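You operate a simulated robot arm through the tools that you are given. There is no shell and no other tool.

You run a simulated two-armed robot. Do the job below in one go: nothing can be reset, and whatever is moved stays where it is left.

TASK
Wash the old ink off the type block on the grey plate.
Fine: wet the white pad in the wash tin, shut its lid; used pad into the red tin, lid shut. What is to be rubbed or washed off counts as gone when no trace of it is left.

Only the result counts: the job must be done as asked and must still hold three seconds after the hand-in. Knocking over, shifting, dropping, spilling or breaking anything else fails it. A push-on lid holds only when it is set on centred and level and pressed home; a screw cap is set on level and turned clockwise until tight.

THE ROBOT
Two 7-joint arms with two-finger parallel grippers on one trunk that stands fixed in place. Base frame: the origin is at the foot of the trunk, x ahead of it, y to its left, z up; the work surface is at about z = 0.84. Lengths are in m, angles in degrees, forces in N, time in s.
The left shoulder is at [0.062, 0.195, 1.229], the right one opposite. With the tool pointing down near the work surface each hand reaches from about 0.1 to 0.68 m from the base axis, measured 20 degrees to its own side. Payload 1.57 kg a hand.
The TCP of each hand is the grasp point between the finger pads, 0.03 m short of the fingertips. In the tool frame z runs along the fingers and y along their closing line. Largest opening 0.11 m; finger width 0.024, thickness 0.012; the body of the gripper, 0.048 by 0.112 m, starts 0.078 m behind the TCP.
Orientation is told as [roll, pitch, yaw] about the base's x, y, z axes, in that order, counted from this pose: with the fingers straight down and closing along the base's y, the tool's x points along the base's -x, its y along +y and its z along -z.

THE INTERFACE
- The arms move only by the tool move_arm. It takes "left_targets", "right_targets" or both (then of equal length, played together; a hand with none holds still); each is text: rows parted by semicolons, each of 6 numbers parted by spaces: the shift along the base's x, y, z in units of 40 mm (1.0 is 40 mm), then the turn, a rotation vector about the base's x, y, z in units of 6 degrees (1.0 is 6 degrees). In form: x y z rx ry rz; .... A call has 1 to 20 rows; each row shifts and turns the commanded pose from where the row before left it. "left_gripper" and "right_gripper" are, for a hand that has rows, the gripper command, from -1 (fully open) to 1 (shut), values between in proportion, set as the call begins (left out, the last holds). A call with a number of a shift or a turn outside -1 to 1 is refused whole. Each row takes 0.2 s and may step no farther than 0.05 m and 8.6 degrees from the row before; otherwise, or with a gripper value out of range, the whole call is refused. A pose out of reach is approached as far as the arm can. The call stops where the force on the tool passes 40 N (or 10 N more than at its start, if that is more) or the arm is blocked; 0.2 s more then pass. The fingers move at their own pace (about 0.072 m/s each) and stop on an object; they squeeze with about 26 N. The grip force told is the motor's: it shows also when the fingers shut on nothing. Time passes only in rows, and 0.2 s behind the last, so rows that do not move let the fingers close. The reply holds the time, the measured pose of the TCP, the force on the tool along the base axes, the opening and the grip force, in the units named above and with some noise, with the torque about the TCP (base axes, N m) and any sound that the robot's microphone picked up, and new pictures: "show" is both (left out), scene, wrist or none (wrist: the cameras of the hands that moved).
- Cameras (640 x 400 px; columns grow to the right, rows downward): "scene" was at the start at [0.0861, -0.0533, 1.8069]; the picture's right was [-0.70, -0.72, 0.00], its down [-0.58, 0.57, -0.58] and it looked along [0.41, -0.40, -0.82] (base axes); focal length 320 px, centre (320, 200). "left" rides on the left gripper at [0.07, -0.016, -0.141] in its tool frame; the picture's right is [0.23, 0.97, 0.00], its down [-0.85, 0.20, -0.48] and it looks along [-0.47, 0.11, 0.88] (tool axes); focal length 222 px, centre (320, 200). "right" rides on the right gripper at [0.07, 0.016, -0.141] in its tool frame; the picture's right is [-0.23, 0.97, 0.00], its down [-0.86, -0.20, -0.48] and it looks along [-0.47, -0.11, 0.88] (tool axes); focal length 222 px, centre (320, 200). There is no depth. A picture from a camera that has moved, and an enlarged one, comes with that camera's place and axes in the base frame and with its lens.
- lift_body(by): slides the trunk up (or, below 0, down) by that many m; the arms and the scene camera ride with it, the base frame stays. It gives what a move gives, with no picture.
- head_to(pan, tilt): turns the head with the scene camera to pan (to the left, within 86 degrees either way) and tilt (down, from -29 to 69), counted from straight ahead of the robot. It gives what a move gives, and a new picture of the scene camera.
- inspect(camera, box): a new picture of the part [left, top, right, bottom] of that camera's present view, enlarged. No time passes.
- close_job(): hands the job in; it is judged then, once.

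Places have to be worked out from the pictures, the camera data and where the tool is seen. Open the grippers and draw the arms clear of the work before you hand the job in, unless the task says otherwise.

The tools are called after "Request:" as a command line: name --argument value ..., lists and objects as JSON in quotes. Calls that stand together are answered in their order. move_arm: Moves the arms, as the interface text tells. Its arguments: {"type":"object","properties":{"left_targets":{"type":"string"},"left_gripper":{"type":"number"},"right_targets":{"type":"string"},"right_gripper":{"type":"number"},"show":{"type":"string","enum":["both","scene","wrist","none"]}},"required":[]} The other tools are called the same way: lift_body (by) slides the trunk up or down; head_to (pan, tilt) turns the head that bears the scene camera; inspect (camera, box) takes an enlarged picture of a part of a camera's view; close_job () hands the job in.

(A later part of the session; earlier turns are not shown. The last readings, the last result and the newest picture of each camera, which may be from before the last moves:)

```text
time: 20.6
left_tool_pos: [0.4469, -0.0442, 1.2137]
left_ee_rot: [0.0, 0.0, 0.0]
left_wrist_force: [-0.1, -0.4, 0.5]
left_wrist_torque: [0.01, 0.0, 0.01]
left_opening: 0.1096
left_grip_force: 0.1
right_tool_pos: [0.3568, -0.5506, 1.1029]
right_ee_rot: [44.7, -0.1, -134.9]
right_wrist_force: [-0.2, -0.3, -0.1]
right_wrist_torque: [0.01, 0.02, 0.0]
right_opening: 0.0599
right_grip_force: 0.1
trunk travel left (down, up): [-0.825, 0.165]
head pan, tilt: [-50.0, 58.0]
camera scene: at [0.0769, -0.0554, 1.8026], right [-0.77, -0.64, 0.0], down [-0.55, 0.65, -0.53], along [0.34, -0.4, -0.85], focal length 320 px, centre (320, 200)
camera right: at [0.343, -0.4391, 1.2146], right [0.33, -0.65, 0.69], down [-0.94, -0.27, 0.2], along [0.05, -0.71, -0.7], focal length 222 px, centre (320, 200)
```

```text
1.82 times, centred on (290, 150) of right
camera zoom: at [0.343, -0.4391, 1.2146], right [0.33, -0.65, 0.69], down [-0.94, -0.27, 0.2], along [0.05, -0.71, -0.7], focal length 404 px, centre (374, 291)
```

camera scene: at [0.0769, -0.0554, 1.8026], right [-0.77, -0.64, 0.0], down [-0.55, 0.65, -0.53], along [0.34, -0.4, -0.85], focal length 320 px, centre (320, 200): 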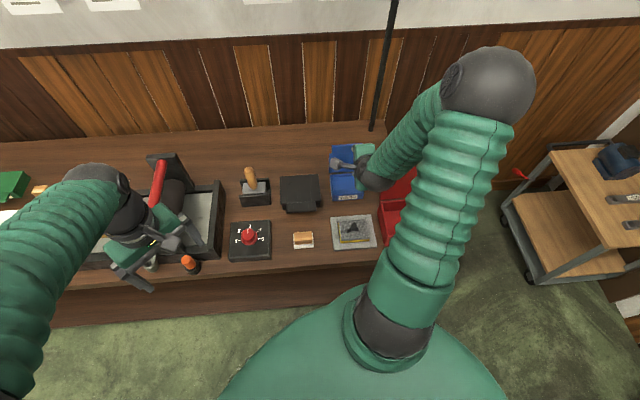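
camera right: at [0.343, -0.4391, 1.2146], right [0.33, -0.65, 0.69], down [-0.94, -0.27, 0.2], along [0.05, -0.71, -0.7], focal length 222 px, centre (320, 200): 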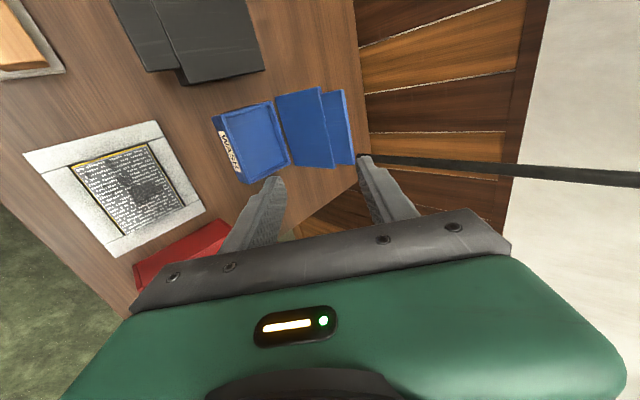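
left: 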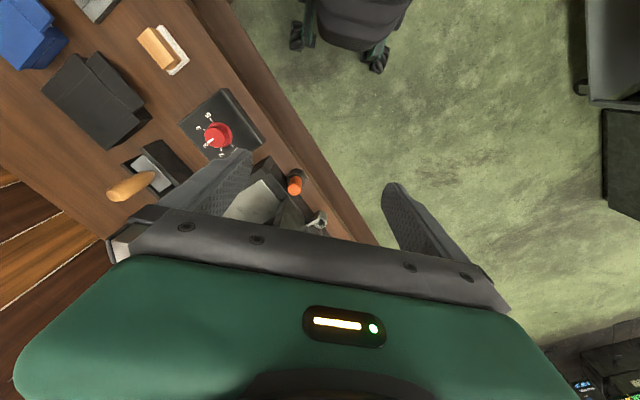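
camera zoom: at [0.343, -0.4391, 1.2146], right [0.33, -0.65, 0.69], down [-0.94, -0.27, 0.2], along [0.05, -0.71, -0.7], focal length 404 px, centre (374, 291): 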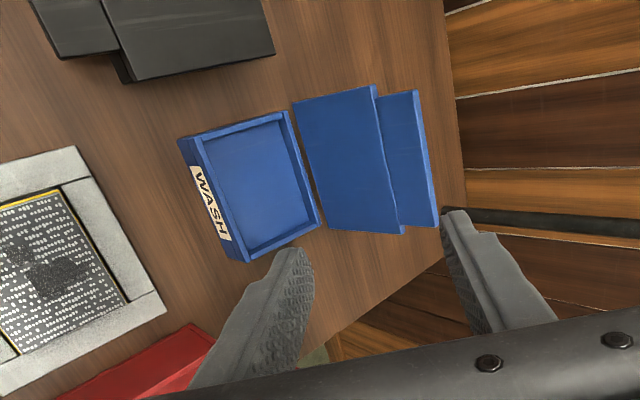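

The WASH lid stays open and the tin (centre ≈ [0.418, -0.606]) holds the wash. I bring the hand upright above the white pad to locate it.

Request:
move_arm --right_targets "0.119 0.62 -0.1 0.663 0.663 0;0.119 0.62 -0.1 0.663 0.663 0;0.119 0.62 -0.2 0.663 0.663 0;0.119 0.62 -0.25 0.663 0.663 0;0.119 0.62 -0.25 0.663 0.663 0;0.119 0.62 -0.3 0.663 0.663 0;0.119 0.62 -0.3 0.663 0.663 0;0.119 0.62 -0.3 0.663 0.663 0" --right_gripper -0.273

Request:
inspect --camera "right" --box '[200, 30, 460, 230]'

Request:
inspect --camera "scene" --box '[270, 140, 450, 280]'

```text
time: 22.4
left_tool_pos: [0.448, -0.0441, 1.2135]
left_ee_rot: [-0.1, 0.0, 0.0]
left_wrist_force: [0.4, 0.3, -1.0]
left_wrist_torque: [-0.01, 0.01, 0.0]
left_opening: 0.1099
left_grip_force: 0.1
right_tool_pos: [0.396, -0.3516, 1.0294]
right_ee_rot: [-0.6, -0.1, -135.0]
right_wrist_force: [0.5, -0.4, -0.1]
right_wrist_torque: [0.0, 0.03, 0.02]
right_opening: 0.07
right_grip_force: 0.0
trunk travel left (down, up): [-0.825, 0.165]
head pan, tilt: [-50.0, 58.0]
camera scene: at [0.081, -0.0542, 1.8024], right [-0.77, -0.64, 0.0], down [-0.55, 0.65, -0.53], along [0.34, -0.41, -0.85], focal length 320 px, centre (320, 200)
camera right: at [0.4581, -0.3149, 1.1706], right [0.53, -0.85, -0.01], down [-0.74, -0.47, 0.48], along [-0.41, -0.25, -0.88], focal length 222 px, centre (320, 200)
```

scene: 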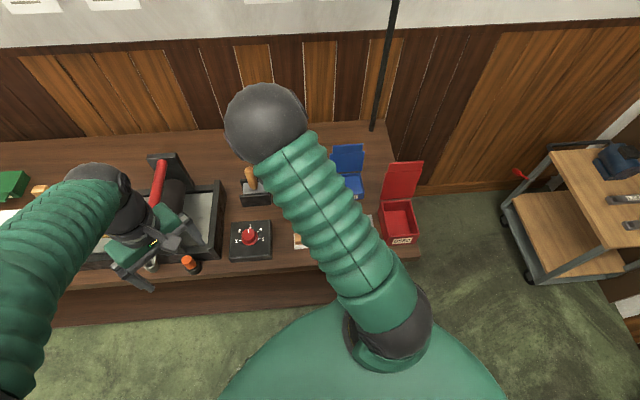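
right: 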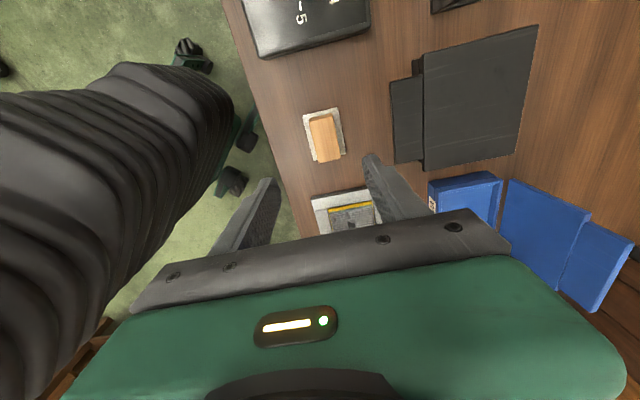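

```text
2.00 times, centred on (330, 130) of right
camera zoom: at [0.4581, -0.3149, 1.1706], right [0.53, -0.85, -0.01], down [-0.74, -0.47, 0.48], along [-0.41, -0.25, -0.88], focal length 444 px, centre (300, 340)
```

zoom: 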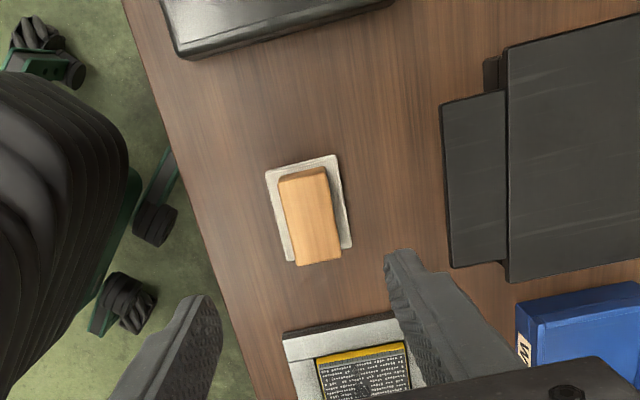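

```text
2.86 times, centred on (360, 210) of scene
camera zoom: at [0.081, -0.0542, 1.8024], right [-0.77, -0.64, 0.0], down [-0.55, 0.65, -0.53], along [0.34, -0.41, -0.85], focal length 913 px, centre (206, 171)
```

zoom: 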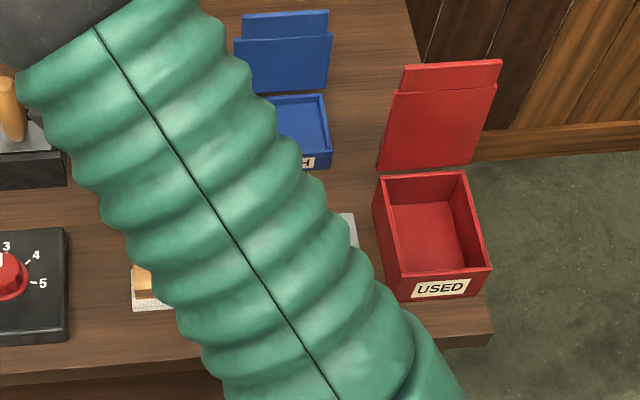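

The pad's wooden grip top is at about [0.402, -0.3565, 0.876], aligned with the bench. I lower the open hand over it, correcting the small residual tilt.

Request:
move_arm --right_targets "0.03 -0.0245 -0.647 -0.07 -0.07 0;0.03 -0.0245 -0.647 0 0 0;0.03 -0.0245 -0.647 0 0 0;0.03 -0.0245 -0.647 0 0 0;0.03 -0.0245 -0.647 0 0 0" --show "wrist"

Request:
inspect --camera "right" --box '[200, 60, 440, 250]'

```text
time: 23.6
left_tool_pos: [0.4491, -0.0456, 1.2139]
left_ee_rot: [0.0, 0.0, 0.1]
left_wrist_force: [0.2, -0.5, -0.9]
left_wrist_torque: [0.04, 0.04, 0.0]
left_opening: 0.1101
left_grip_force: 0.0
right_tool_pos: [0.4018, -0.3579, 0.8997]
right_ee_rot: [0.2, -0.1, -134.8]
right_wrist_force: [0.4, -0.2, -0.6]
right_wrist_torque: [0.0, -0.01, 0.0]
right_opening: 0.0701
right_grip_force: 0.1
trunk travel left (down, up): [-0.825, 0.165]
head pan, tilt: [-50.0, 58.0]
camera right: at [0.4625, -0.3188, 1.0408], right [0.53, -0.85, 0.0], down [-0.75, -0.46, 0.48], along [-0.4, -0.26, -0.88], focal length 222 px, centre (320, 200)
```

right: 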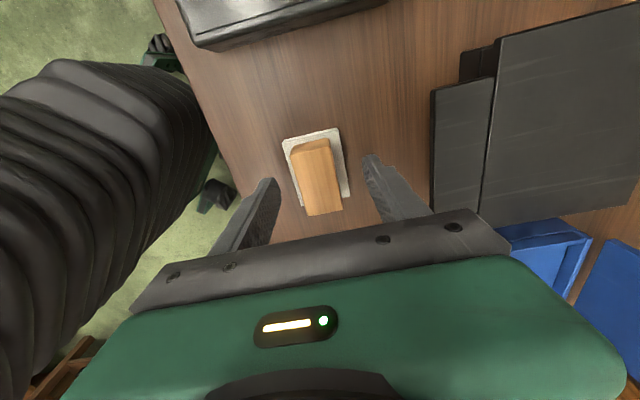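

```text
2.11 times, centred on (320, 155) of right
camera zoom: at [0.4625, -0.3188, 1.0408], right [0.53, -0.85, 0.0], down [-0.75, -0.46, 0.48], along [-0.4, -0.26, -0.88], focal length 468 px, centre (320, 295)
```

zoom: 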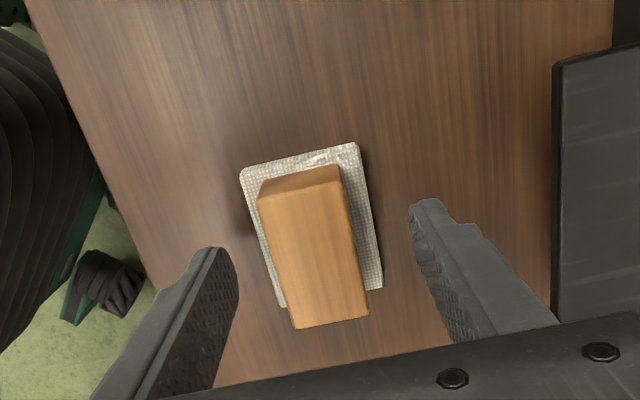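

The grip sits centred between the fingers. I lower to TCP z ≈ 0.886 and close.

Request:
move_arm --right_targets "0 0 -0.17 0 0 0;0 0 -0.17 0 0 0" --show "none"

Request:
move_arm --right_targets "0 0 0 0 0 0;0 0 0 0 0 0;0 0 0 0 0 0;0 0 0 0 0 0" --right_gripper 1 --show "wrist"

```text
time: 24.2
left_tool_pos: [0.4476, -0.0455, 1.2139]
left_ee_rot: [0.1, 0.1, 0.0]
left_wrist_force: [-0.4, -0.6, -0.1]
left_wrist_torque: [-0.01, 0.02, 0.03]
left_opening: 0.11
left_grip_force: 0.2
right_tool_pos: [0.4024, -0.357, 0.887]
right_ee_rot: [0.2, -0.1, -134.8]
right_wrist_force: [-0.3, 0.5, 0.0]
right_wrist_torque: [-0.02, 0.02, -0.01]
right_opening: 0.07
right_grip_force: 0.0
trunk travel left (down, up): [-0.825, 0.165]
head pan, tilt: [-50.0, 58.0]
```

```text
time: 25.2
left_tool_pos: [0.4487, -0.0454, 1.2143]
left_ee_rot: [0.0, -0.1, 0.1]
left_wrist_force: [0.5, 0.4, -0.2]
left_wrist_torque: [-0.01, -0.01, 0.01]
left_opening: 0.1101
left_grip_force: 0.1
right_tool_pos: [0.401, -0.3567, 0.8872]
right_ee_rot: [0.2, -0.1, -134.8]
right_wrist_force: [-1.7, -0.3, 1.0]
right_wrist_torque: [0.07, -0.01, -0.01]
right_opening: 0.0312
right_grip_force: 26.2
trunk travel left (down, up): [-0.825, 0.165]
head pan, tilt: [-50.0, 58.0]
camera right: at [0.4614, -0.3188, 1.0287], right [0.53, -0.85, 0.0], down [-0.75, -0.46, 0.48], along [-0.4, -0.26, -0.88], focal length 222 px, centre (320, 200)
```

right: 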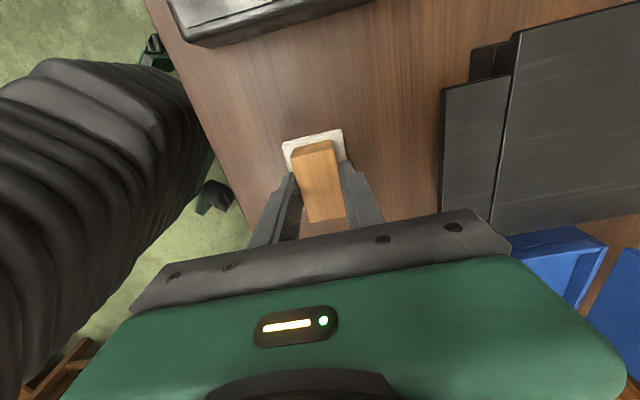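

The pad is held, but the gripper body (±56 mm along the closing line) would hit the standing WASH lid in this yaw. I let go, rise, turn back to yaw -45 (closing along the bench) and regrasp.

Request:
move_arm --right_targets "0 0 0 0 0 0;0 0 0 0 0 0;0 0 0.5 0 0 0;0 0 0.9 0 0 0;0 0 0.9 0 0 0" --right_gripper -0.64 --show "none"

Request:
move_arm --right_targets "0 0 0 0 0 0.9375;0 0 0 0 0 0.9375;0 0 0 0 0 0.9375;0 0 0 0 0 0.9375;0 0 0 0 0 0.9375;0 0 0 0 0 0.9375;0 0 0 0 0 0.9375;0 0 0 0 0 0.9375;0 0 0 0 0 0.9375;0 0 0 0 0 0.9375;0 0 0 0 0 0.9375;0 0 0 0 0 0.9375;0 0 0 0 0 0.9375;0 0 0 0 0 0.9375;0 0 0 0 0 0.9375;0 0 0 0 0 0.9375"

Request:
inspect --camera "right" --box '[200, 60, 440, 250]'

```text
time: 26.4
left_tool_pos: [0.4469, -0.0432, 1.2138]
left_ee_rot: [0.1, 0.0, 0.1]
left_wrist_force: [0.4, -0.1, 0.0]
left_wrist_torque: [0.03, 0.0, 0.0]
left_opening: 0.11
left_grip_force: 0.1
right_tool_pos: [0.4, -0.3575, 0.9803]
right_ee_rot: [0.3, -0.1, -134.9]
right_wrist_force: [-0.9, 0.9, 0.9]
right_wrist_torque: [0.0, -0.01, 0.04]
right_opening: 0.0903
right_grip_force: 0.0
trunk travel left (down, up): [-0.825, 0.165]
head pan, tilt: [-50.0, 58.0]
```

```text
time: 29.8
left_tool_pos: [0.4473, -0.0437, 1.2147]
left_ee_rot: [-0.1, 0.0, 0.1]
left_wrist_force: [0.0, 0.1, 0.5]
left_wrist_torque: [0.0, -0.02, 0.02]
left_opening: 0.1101
left_grip_force: 0.0
right_tool_pos: [0.4018, -0.3584, 0.9794]
right_ee_rot: [0.3, -0.1, -44.8]
right_wrist_force: [-0.4, -0.5, 0.2]
right_wrist_torque: [0.0, 0.02, -0.02]
right_opening: 0.0905
right_grip_force: 0.0
trunk travel left (down, up): [-0.825, 0.165]
head pan, tilt: [-50.0, 58.0]
camera scene: at [0.0792, -0.0553, 1.8025], right [-0.77, -0.64, 0.0], down [-0.55, 0.65, -0.53], along [0.34, -0.4, -0.85], focal length 320 px, centre (320, 200)
camera right: at [0.3626, -0.2978, 1.1206], right [0.85, 0.53, 0.01], down [0.46, -0.75, 0.48], along [0.26, -0.4, -0.88], focal length 222 px, centre (320, 200)
```

scene: 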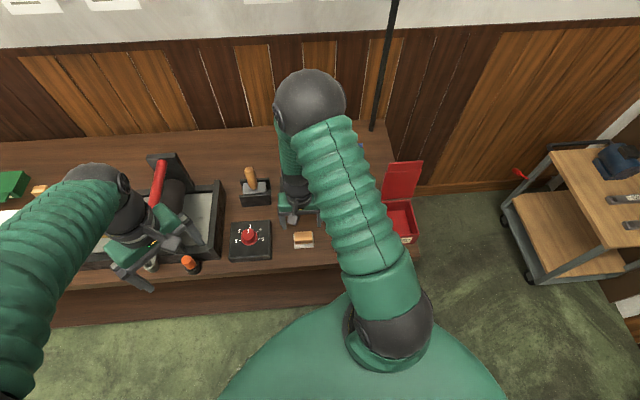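
right: 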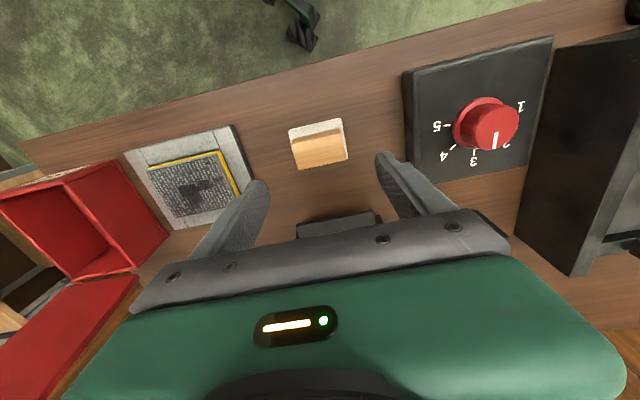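

```text
2.11 times, centred on (320, 155) of right
camera zoom: at [0.3626, -0.2978, 1.1206], right [0.85, 0.53, 0.01], down [0.46, -0.75, 0.48], along [0.26, -0.4, -0.88], focal length 468 px, centre (320, 295)
```

zoom: 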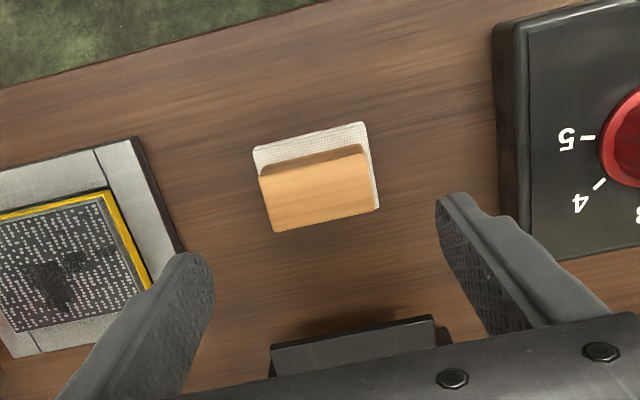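

The grip is centred at [0.402, -0.356]; neighbours are clear. I lower and close on its long sides.

Request:
move_arm --right_targets "0 0.02 -0.577 0 0 0;0 0.02 -0.577 0 0 0;0 0 -0.577 0 0 0;0 0 -0.577 0 0 0;0 0 0 0 0 0" --show "none"

Request:
move_arm --right_targets "0 0 0 0 0 0;0 0 0 0 0 0;0 0 0 0 0 0;0 0 0 0 0 0" --right_gripper 1 --show "wrist"

Request:
inspect --camera "right" --box '[200, 60, 440, 250]'

```text
time: 31.0
left_tool_pos: [0.4484, -0.045, 1.214]
left_ee_rot: [0.0, 0.0, 0.1]
left_wrist_force: [-0.3, 0.5, 0.2]
left_wrist_torque: [0.0, 0.0, -0.02]
left_opening: 0.1101
left_grip_force: 0.1
right_tool_pos: [0.401, -0.3562, 0.8879]
right_ee_rot: [0.3, 0.0, -45.0]
right_wrist_force: [0.8, 0.0, -0.7]
right_wrist_torque: [0.01, -0.01, 0.02]
right_opening: 0.09
right_grip_force: 0.0
trunk travel left (down, up): [-0.825, 0.165]
head pan, tilt: [-50.0, 58.0]
```

```text
time: 32.0
left_tool_pos: [0.4478, -0.045, 1.2139]
left_ee_rot: [-0.1, 0.0, 0.0]
left_wrist_force: [0.1, 0.0, 0.9]
left_wrist_torque: [0.0, -0.02, 0.04]
left_opening: 0.11
left_grip_force: 0.0
right_tool_pos: [0.4003, -0.3566, 0.8859]
right_ee_rot: [0.3, 0.0, -44.9]
right_wrist_force: [-0.3, -1.3, 0.3]
right_wrist_torque: [-0.04, 0.12, -0.02]
right_opening: 0.0561
right_grip_force: 26.6
trunk travel left (down, up): [-0.825, 0.165]
head pan, tilt: [-50.0, 58.0]
camera right: at [0.3624, -0.2961, 1.0286], right [0.85, 0.53, 0.01], down [0.46, -0.75, 0.48], along [0.26, -0.4, -0.88], focal length 222 px, centre (320, 200)
```

right: 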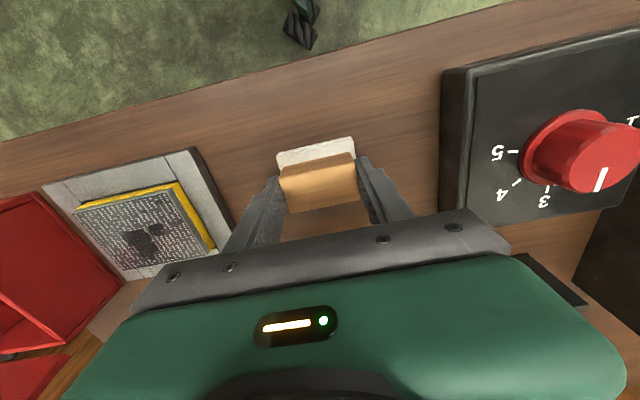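

```text
2.11 times, centred on (320, 155) of right
camera zoom: at [0.3624, -0.2961, 1.0286], right [0.85, 0.53, 0.01], down [0.46, -0.75, 0.48], along [0.26, -0.4, -0.88], focal length 468 px, centre (320, 295)
```

zoom: 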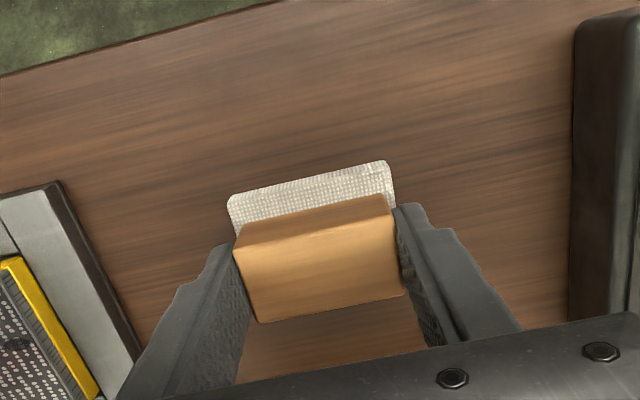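

The pad is firmly held (0.056 m). I lift it and carry it above the open WASH tin.

Request:
move_arm --right_targets "0 0 0.7 0 0 0;0 0 0.9 0 0 0;0 0 0.9 0 0 0;0.04 -0.77 0 0 0 0;0.04 -0.77 0 0 0 0;0.04 -0.77 0 0 0 0;0.04 -0.77 0 0 0 0;0.04 -0.77 0 0 0 0;0.04 -0.77 0 0 0 0;0.04 -0.77 0 0 0 0;0.04 -0.77 0 0 0 0"

Request:
inspect --camera "right" --box '[200, 60, 440, 250]'

Request:
inspect --camera "scene" --box '[300, 110, 450, 250]'

```text
time: 34.4
left_tool_pos: [0.4473, -0.0467, 1.214]
left_ee_rot: [0.1, 0.0, 0.0]
left_wrist_force: [-0.2, 0.8, 0.2]
left_wrist_torque: [0.03, 0.0, 0.0]
left_opening: 0.1101
left_grip_force: 0.1
right_tool_pos: [0.4149, -0.6025, 0.9857]
right_ee_rot: [0.4, 0.0, -45.0]
right_wrist_force: [0.0, 0.9, -0.4]
right_wrist_torque: [0.02, -0.03, -0.02]
right_opening: 0.0562
right_grip_force: 26.0
trunk travel left (down, up): [-0.825, 0.165]
head pan, tilt: [-50.0, 58.0]
camera scene: at [0.0794, -0.0589, 1.8024], right [-0.77, -0.64, 0.0], down [-0.55, 0.65, -0.53], along [0.34, -0.4, -0.85], focal length 320 px, centre (320, 200)
camera right: at [0.3763, -0.5441, 1.1275], right [0.85, 0.53, 0.01], down [0.46, -0.75, 0.48], along [0.26, -0.4, -0.88], focal length 222 px, centre (320, 200)
```

scene: 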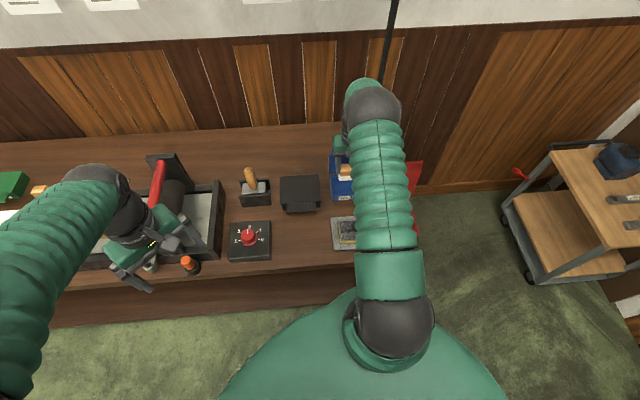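
right: 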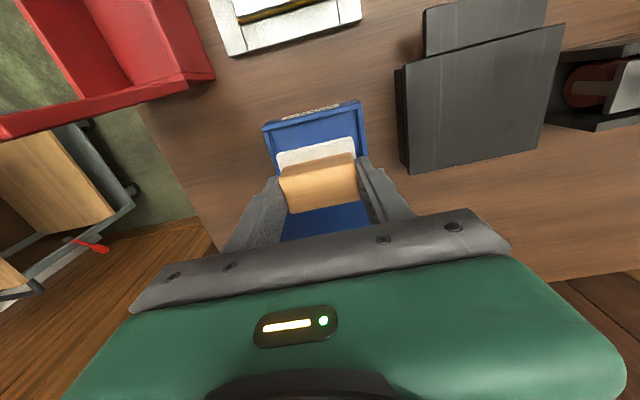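

```text
2.11 times, centred on (320, 155) of right
camera zoom: at [0.3763, -0.5441, 1.1275], right [0.85, 0.53, 0.01], down [0.46, -0.75, 0.48], along [0.26, -0.4, -0.88], focal length 468 px, centre (320, 295)
```

zoom: 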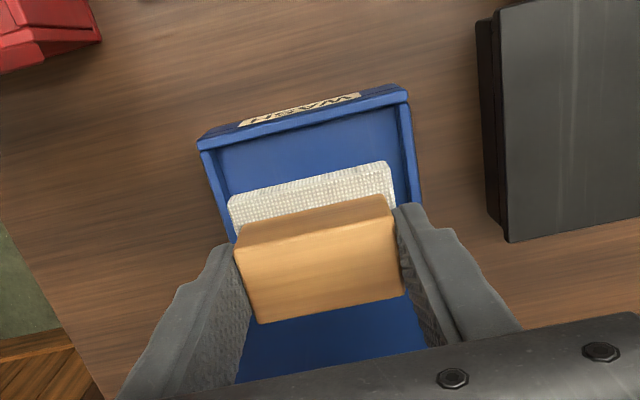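

```text
2.86 times, centred on (375, 180) of scene
camera zoom: at [0.0794, -0.0589, 1.8024], right [-0.77, -0.64, 0.0], down [-0.55, 0.65, -0.53], along [0.34, -0.4, -0.85], focal length 913 px, centre (163, 257)
```

zoom: 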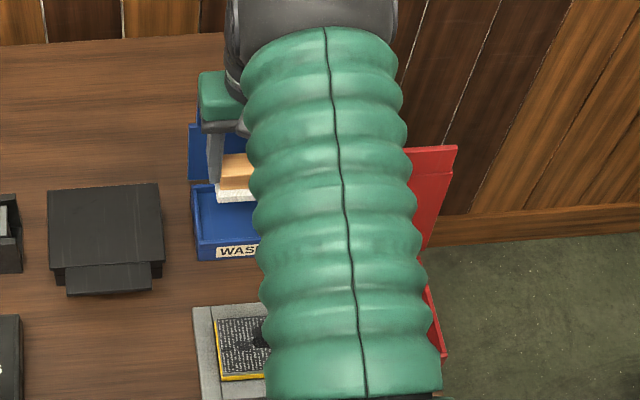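

The pad is centred over the tin (within ~1 mm sideways, slightly to the front, clear of the lid). I lower it to about pad-bottom z 0.86 and read the force.

Request:
move_arm --right_targets "0 0 -0.5 0 0 0;0 0 -0.5 0 0 0;0 0 -0.5 0 0 0;0 0 -0.5 0 0 0" --show "wrist"

Request:
inspect --camera "right" --box '[200, 60, 440, 250]'

```text
time: 35.4
left_tool_pos: [0.4445, -0.043, 1.2162]
left_ee_rot: [-0.1, -0.1, 0.1]
left_wrist_force: [-0.1, 0.1, -1.0]
left_wrist_torque: [-0.04, -0.01, -0.02]
left_opening: 0.1099
left_grip_force: 0.2
right_tool_pos: [0.4142, -0.6031, 0.9108]
right_ee_rot: [0.3, -0.6, -45.0]
right_wrist_force: [3.8, -5.2, 12.5]
right_wrist_torque: [-0.01, 0.01, -0.01]
right_opening: 0.0565
right_grip_force: 26.2
trunk travel left (down, up): [-0.825, 0.165]
head pan, tilt: [-50.0, 58.0]
camera right: at [0.3752, -0.5415, 1.0516], right [0.85, 0.53, 0.01], down [0.46, -0.74, 0.49], along [0.26, -0.41, -0.87], focal length 222 px, centre (320, 200)
```

right: 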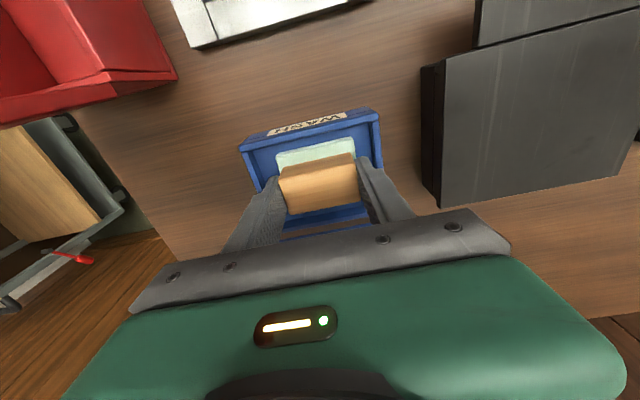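

```text
2.11 times, centred on (320, 155) of right
camera zoom: at [0.3752, -0.5415, 1.0516], right [0.85, 0.53, 0.01], down [0.46, -0.74, 0.49], along [0.26, -0.41, -0.87], focal length 468 px, centre (320, 295)
```

zoom: 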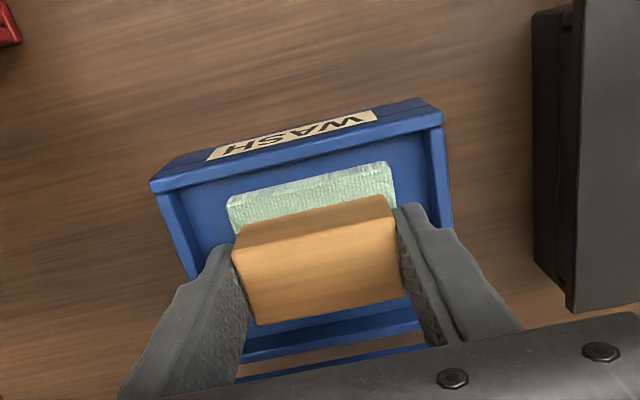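

The pad turned pale green — it's wet — with 12 N pressing force. I hold briefly, then lift straight up.

Request:
move_arm --right_targets "0 0 0 0 0 0;0 0 0 0 0 0;0 0 0.4 0 0 0;0 0 0.6 0 0 0;0 0 0.8 0 0 0;0 0 0.8 0 0 0"

Request:
inspect --camera "right" --box '[200, 60, 440, 250]'

Request:
inspect --camera "scene" --box '[300, 110, 450, 250]'

```text
time: 36.8
left_tool_pos: [0.4487, -0.0436, 1.2157]
left_ee_rot: [0.0, 0.0, 0.1]
left_wrist_force: [-0.7, -0.2, 0.2]
left_wrist_torque: [0.01, 0.03, 0.03]
left_opening: 0.11
left_grip_force: 0.0
right_tool_pos: [0.4159, -0.6015, 1.0098]
right_ee_rot: [0.3, 0.1, -44.9]
right_wrist_force: [0.9, 0.2, -0.5]
right_wrist_torque: [0.0, 0.01, 0.03]
right_opening: 0.0562
right_grip_force: 26.2
trunk travel left (down, up): [-0.825, 0.165]
head pan, tilt: [-50.0, 58.0]
camera scene: at [0.0791, -0.0537, 1.8025], right [-0.77, -0.64, 0.0], down [-0.55, 0.65, -0.53], along [0.34, -0.41, -0.85], focal length 320 px, centre (320, 200)
camera right: at [0.3765, -0.5407, 1.1517], right [0.85, 0.53, 0.0], down [0.46, -0.75, 0.48], along [0.26, -0.4, -0.88], focal length 222 px, centre (320, 200)
```

scene: 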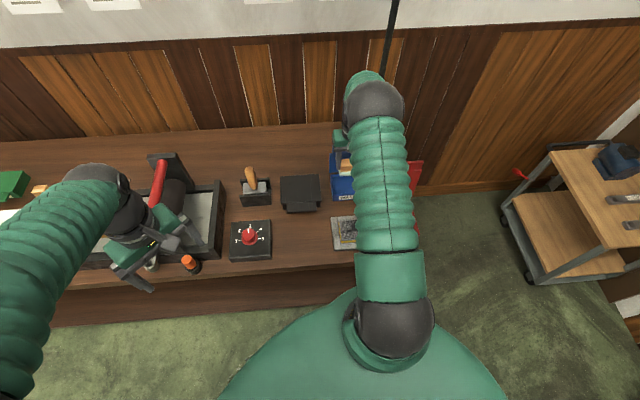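
right: 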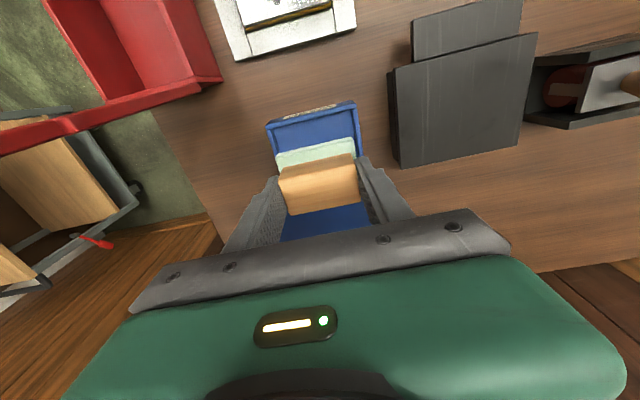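

```text
2.11 times, centred on (320, 155) of right
camera zoom: at [0.3765, -0.5407, 1.1517], right [0.85, 0.53, 0.0], down [0.46, -0.75, 0.48], along [0.26, -0.4, -0.88], focal length 468 px, centre (320, 295)
```

zoom: 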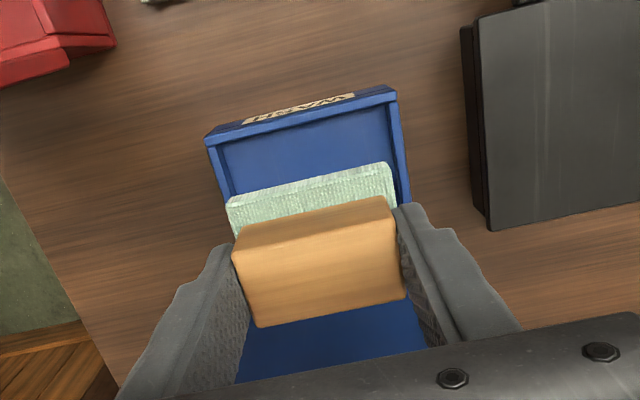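

```text
2.86 times, centred on (375, 180) of scene
camera zoom: at [0.0791, -0.0537, 1.8025], right [-0.77, -0.64, 0.0], down [-0.55, 0.65, -0.53], along [0.34, -0.41, -0.85], focal length 913 px, centre (163, 257)
```

zoom: 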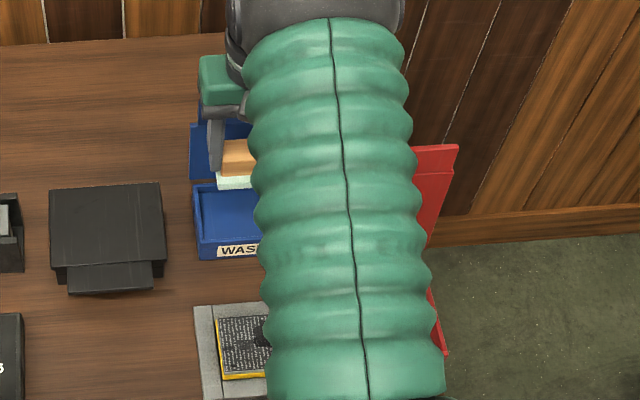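

The pad is wet and clean. I carry it over the type block (centre ≈ [0.292, -0.484], about 0.088 × 0.072 m) and look at it from close.

Request:
move_arm --right_targets "-0.617 0.59 0 0 0 0;-0.617 0.59 0 0 0 0;-0.617 0.59 0 0 0 0;-0.617 0.59 0 0 0 0;-0.617 0.59 0 0 0 0"

Request:
inspect --camera "right" --box '[200, 40, 440, 240]'

Request:
inspect --camera "scene" --box '[310, 130, 430, 260]'

```text
time: 38.0
left_tool_pos: [0.4457, -0.0445, 1.2149]
left_ee_rot: [0.0, 0.0, 0.0]
left_wrist_force: [-0.9, -0.4, 0.1]
left_wrist_torque: [0.02, 0.02, -0.01]
left_opening: 0.1099
left_grip_force: 0.1
right_tool_pos: [0.2894, -0.4835, 1.0115]
right_ee_rot: [0.4, 0.1, -44.9]
right_wrist_force: [0.2, 0.4, -1.6]
right_wrist_torque: [-0.02, -0.01, -0.01]
right_opening: 0.0562
right_grip_force: 26.5
trunk travel left (down, up): [-0.825, 0.165]
head pan, tilt: [-50.0, 58.0]
camera scene: at [0.0768, -0.0568, 1.8025], right [-0.77, -0.64, 0.0], down [-0.55, 0.65, -0.53], along [0.34, -0.4, -0.85], focal length 320 px, centre (320, 200)
camera right: at [0.2505, -0.4241, 1.1523], right [0.85, 0.53, 0.01], down [0.46, -0.75, 0.48], along [0.26, -0.4, -0.88], focal length 222 px, centre (320, 200)
```

scene: 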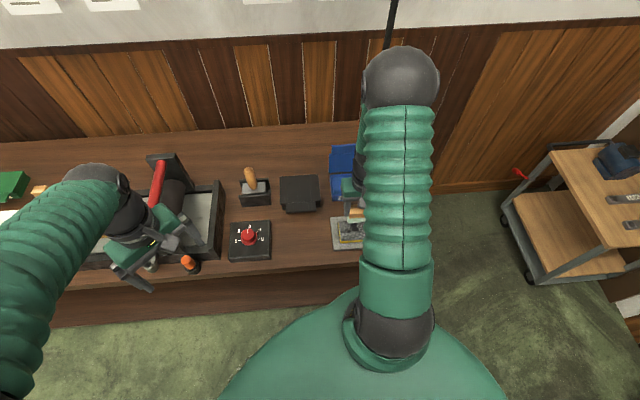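
right: 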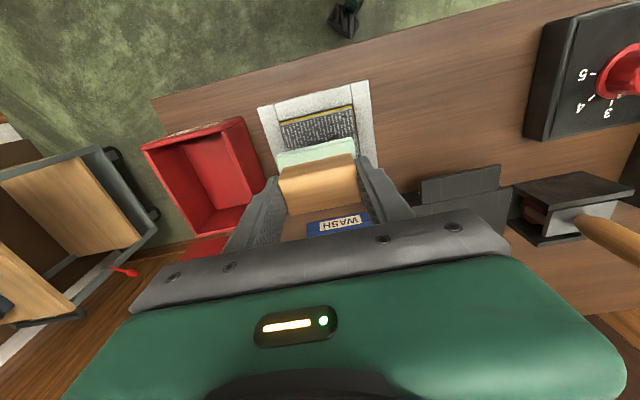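

```text
2.00 times, centred on (320, 140) of right
camera zoom: at [0.2505, -0.4241, 1.1523], right [0.85, 0.53, 0.01], down [0.46, -0.75, 0.48], along [0.26, -0.4, -0.88], focal length 444 px, centre (320, 320)
```

zoom: 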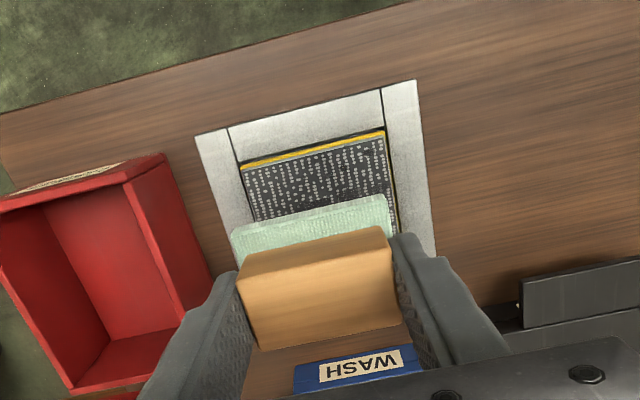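

```text
3.08 times, centred on (370, 195) of scene
camera zoom: at [0.0768, -0.0568, 1.8025], right [-0.77, -0.64, 0.0], down [-0.55, 0.65, -0.53], along [0.34, -0.4, -0.85], focal length 983 px, centre (166, 215)
```

zoom: 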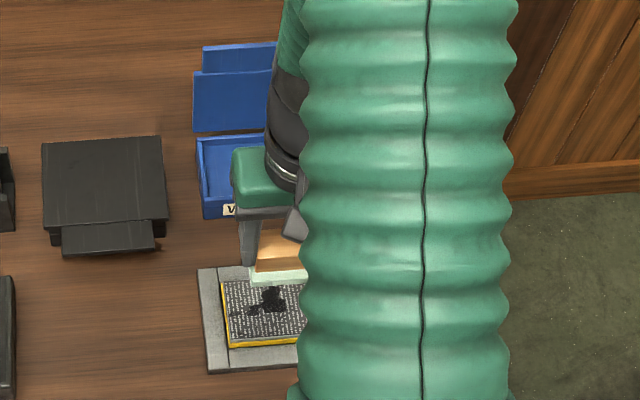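

The pad is above the far half of the block. I lower over the block centre to just above contact (TCP z ≈ 0.93) and read forces.

Request:
move_arm --right_targets "0.025 0 -0.5 0 0 0;0.025 0 -0.5 0 0 0;0.025 0 -0.5 0 0 0;0.025 0 -0.45 0 0 0" --show "wrist"

Request:
inspect --camera "right" --box '[200, 40, 440, 240]'

```text
time: 39.0
left_tool_pos: [0.4474, -0.0455, 1.214]
left_ee_rot: [0.0, 0.1, 0.2]
left_wrist_force: [0.4, 0.2, -1.2]
left_wrist_torque: [0.0, -0.02, -0.01]
left_opening: 0.1099
left_grip_force: 0.1
right_tool_pos: [0.295, -0.4846, 0.9315]
right_ee_rot: [0.3, 0.0, -44.8]
right_wrist_force: [-0.3, -0.5, -0.7]
right_wrist_torque: [0.0, 0.01, -0.03]
right_opening: 0.0564
right_grip_force: 26.0
trunk travel left (down, up): [-0.825, 0.165]
head pan, tilt: [-50.0, 58.0]
camera right: at [0.2567, -0.425, 1.073], right [0.85, 0.53, 0.01], down [0.46, -0.75, 0.48], along [0.26, -0.4, -0.88], focal length 222 px, centre (320, 200)
```

right: 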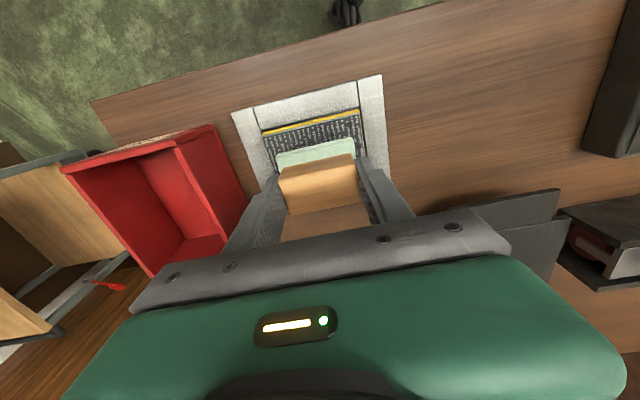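

```text
2.00 times, centred on (320, 140) of right
camera zoom: at [0.2567, -0.425, 1.073], right [0.85, 0.53, 0.01], down [0.46, -0.75, 0.48], along [0.26, -0.4, -0.88], focal length 444 px, centre (320, 320)
```

zoom: 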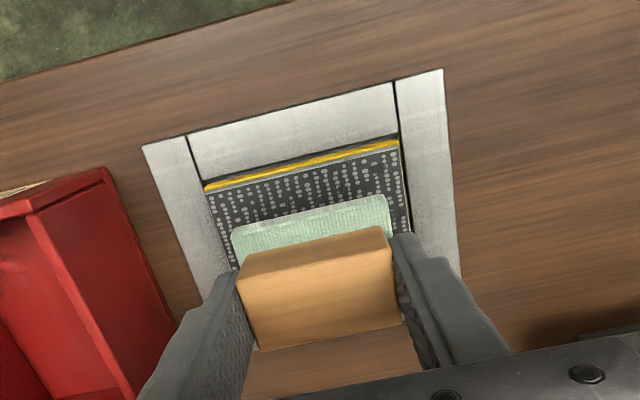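

No contact yet. I step down 3 mm at a time and read the force.

Request:
move_arm --right_targets "0 0 -0.075 0 0 0;0 0 -0.075 0 0 0" --show "none"

Request:
move_arm --right_targets "0 0 -0.075 0 0 0" --show "none"

```text
time: 39.6
left_tool_pos: [0.4477, -0.0444, 1.2155]
left_ee_rot: [0.0, -0.1, 0.1]
left_wrist_force: [0.8, -0.2, 0.7]
left_wrist_torque: [-0.01, 0.01, 0.01]
left_opening: 0.1101
left_grip_force: 0.2
right_tool_pos: [0.2954, -0.4845, 0.9265]
right_ee_rot: [0.3, 0.0, -45.0]
right_wrist_force: [0.8, 0.2, -1.4]
right_wrist_torque: [-0.02, 0.02, -0.01]
right_opening: 0.056
right_grip_force: 25.9
trunk travel left (down, up): [-0.825, 0.165]
head pan, tilt: [-50.0, 58.0]
```

```text
time: 40.0
left_tool_pos: [0.4467, -0.0449, 1.2152]
left_ee_rot: [0.0, 0.0, -0.1]
left_wrist_force: [0.0, -0.1, -0.8]
left_wrist_torque: [-0.01, 0.05, -0.04]
left_opening: 0.1097
left_grip_force: 0.2
right_tool_pos: [0.2948, -0.4847, 0.9226]
right_ee_rot: [0.3, 0.0, -44.9]
right_wrist_force: [0.0, -0.5, -0.9]
right_wrist_torque: [-0.01, -0.02, 0.01]
right_opening: 0.0564
right_grip_force: 26.4
trunk travel left (down, up): [-0.825, 0.165]
head pan, tilt: [-50.0, 58.0]
```

Still free at 0.9226; continuing down.

Request:
move_arm --right_targets "0 0 -0.075 0 0 0" --show "none"

Request:
move_arm --right_targets "0 0 -0.075 0 0 0" --show "none"

```text
time: 40.4
left_tool_pos: [0.4471, -0.0449, 1.2124]
left_ee_rot: [0.0, 0.0, 0.1]
left_wrist_force: [0.0, 0.7, -0.8]
left_wrist_torque: [0.01, -0.01, 0.01]
left_opening: 0.1098
left_grip_force: 0.1
right_tool_pos: [0.2947, -0.4837, 0.9197]
right_ee_rot: [0.2, 0.0, -44.8]
right_wrist_force: [0.8, 0.1, 0.2]
right_wrist_torque: [0.0, -0.01, 0.02]
right_opening: 0.0562
right_grip_force: 26.0
trunk travel left (down, up): [-0.825, 0.165]
head pan, tilt: [-50.0, 58.0]
```

```text
time: 40.8
left_tool_pos: [0.4479, -0.0445, 1.2145]
left_ee_rot: [0.0, -0.1, 0.0]
left_wrist_force: [-0.7, -0.1, 0.7]
left_wrist_torque: [-0.02, -0.01, 0.0]
left_opening: 0.1101
left_grip_force: 0.0
right_tool_pos: [0.2948, -0.4844, 0.917]
right_ee_rot: [0.2, 0.0, -44.9]
right_wrist_force: [-0.2, -0.2, -0.6]
right_wrist_torque: [0.0, 0.03, -0.02]
right_opening: 0.0564
right_grip_force: 25.8
trunk travel left (down, up): [-0.825, 0.165]
head pan, tilt: [-50.0, 58.0]
```

Request:
move_arm --right_targets "0 0 -0.075 0 0 0" --show "none"

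Request:
move_arm --right_targets "0 0 -0.075 0 0 0" --show "wrist"

Request:
inspect --camera "right" --box '[200, 40, 440, 240]'

```text
time: 41.2
left_tool_pos: [0.4464, -0.0445, 1.2134]
left_ee_rot: [0.0, 0.0, 0.1]
left_wrist_force: [-0.7, 0.3, 0.1]
left_wrist_torque: [0.0, -0.01, -0.01]
left_opening: 0.1097
left_grip_force: 0.0
right_tool_pos: [0.2955, -0.4845, 0.9142]
right_ee_rot: [0.3, 0.0, -44.9]
right_wrist_force: [-0.9, -0.2, 0.3]
right_wrist_torque: [0.02, 0.01, 0.02]
right_opening: 0.056
right_grip_force: 26.0
trunk travel left (down, up): [-0.825, 0.165]
head pan, tilt: [-50.0, 58.0]
```

```text
time: 41.6
left_tool_pos: [0.4459, -0.0444, 1.2144]
left_ee_rot: [0.0, 0.0, 0.0]
left_wrist_force: [0.2, 1.6, 0.7]
left_wrist_torque: [-0.02, -0.05, 0.01]
left_opening: 0.1102
left_grip_force: 0.1
right_tool_pos: [0.2944, -0.4842, 0.9123]
right_ee_rot: [0.3, -0.2, -44.9]
right_wrist_force: [0.7, -1.0, 4.8]
right_wrist_torque: [-0.31, 0.0, 0.04]
right_opening: 0.0558
right_grip_force: 26.0
trunk travel left (down, up): [-0.825, 0.165]
head pan, tilt: [-50.0, 58.0]
camera right: at [0.2558, -0.4238, 1.0535], right [0.85, 0.53, 0.01], down [0.46, -0.75, 0.48], along [0.26, -0.4, -0.88], focal length 222 px, centre (320, 200)
```

right: 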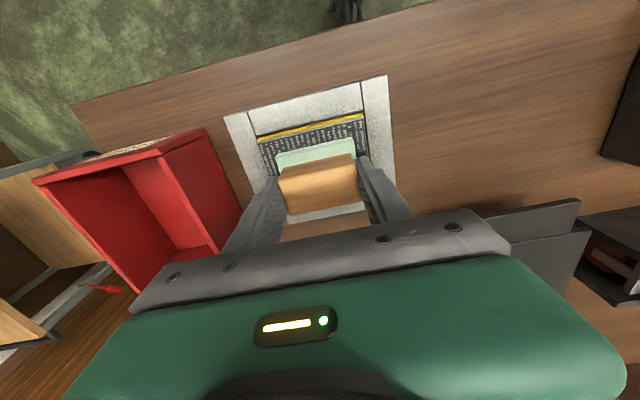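

```text
2.00 times, centred on (320, 140) of right
camera zoom: at [0.2558, -0.4238, 1.0535], right [0.85, 0.53, 0.01], down [0.46, -0.75, 0.48], along [0.26, -0.4, -0.88], focal length 444 px, centre (320, 320)
```

zoom: 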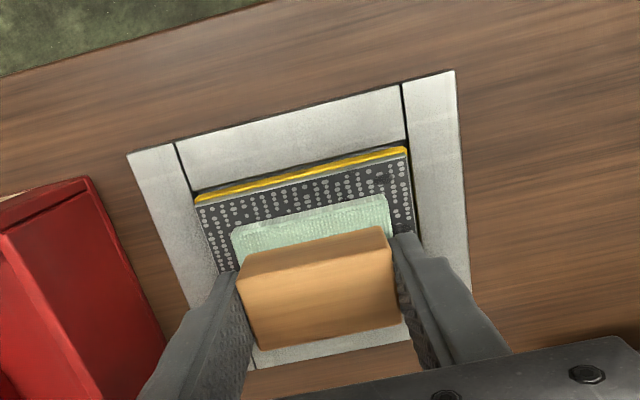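

Contact: 4.8 N at TCP z 0.912 (block top ≈ 0.866). I press slightly more and make a rubbing pass over the whole face, keeping the pad's centre on the block.

Request:
move_arm --right_targets "0 0 -0.05 0 0 0;-0.2475 -0.2475 0 0 0 0;0.2475 0.2475 0 0 0 0;0.2475 0.2475 0 0 0 0;0.265 -0.265 0 0 0 0;-0.2475 -0.2475 0 0 0 0;-0.2475 -0.2475 0 0 0 0;-0.265 0.265 0 0 0 0;-0.265 0.265 0 0 0 0;0.2475 0.2475 0 0 0 0;0.2475 0.2475 0 0 0 0;-0.2475 -0.2475 0 0 0 0;0.265 -0.265 0 0 0 0" --show "wrist"

Request:
inspect --camera "right" --box '[200, 40, 440, 240]'

```text
time: 44.4
left_tool_pos: [0.4461, -0.0451, 1.2143]
left_ee_rot: [-0.1, 0.0, 0.0]
left_wrist_force: [-1.0, -0.3, -0.8]
left_wrist_torque: [0.07, 0.0, 0.01]
left_opening: 0.1103
left_grip_force: 0.0
right_tool_pos: [0.2931, -0.4843, 0.9094]
right_ee_rot: [0.5, 0.1, -44.9]
right_wrist_force: [-2.6, 3.4, 7.3]
right_wrist_torque: [-0.06, 0.3, -0.11]
right_opening: 0.0562
right_grip_force: 26.5
trunk travel left (down, up): [-0.825, 0.165]
head pan, tilt: [-50.0, 58.0]
camera right: at [0.2548, -0.4244, 1.0519], right [0.85, 0.53, 0.01], down [0.46, -0.75, 0.48], along [0.26, -0.4, -0.88], focal length 222 px, centre (320, 200)
```

right: 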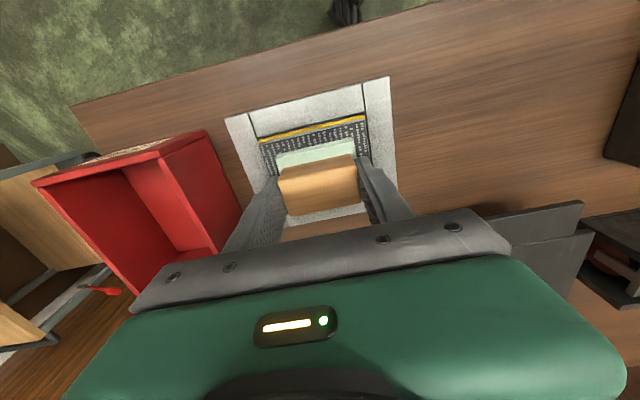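

```text
2.00 times, centred on (320, 140) of right
camera zoom: at [0.2548, -0.4244, 1.0519], right [0.85, 0.53, 0.01], down [0.46, -0.75, 0.48], along [0.26, -0.4, -0.88], focal length 444 px, centre (320, 320)
```

zoom: 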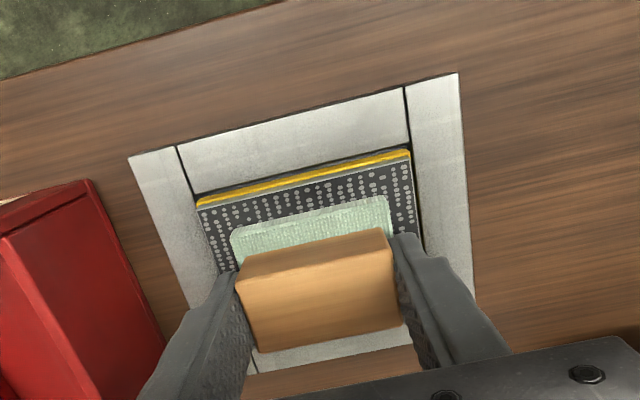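

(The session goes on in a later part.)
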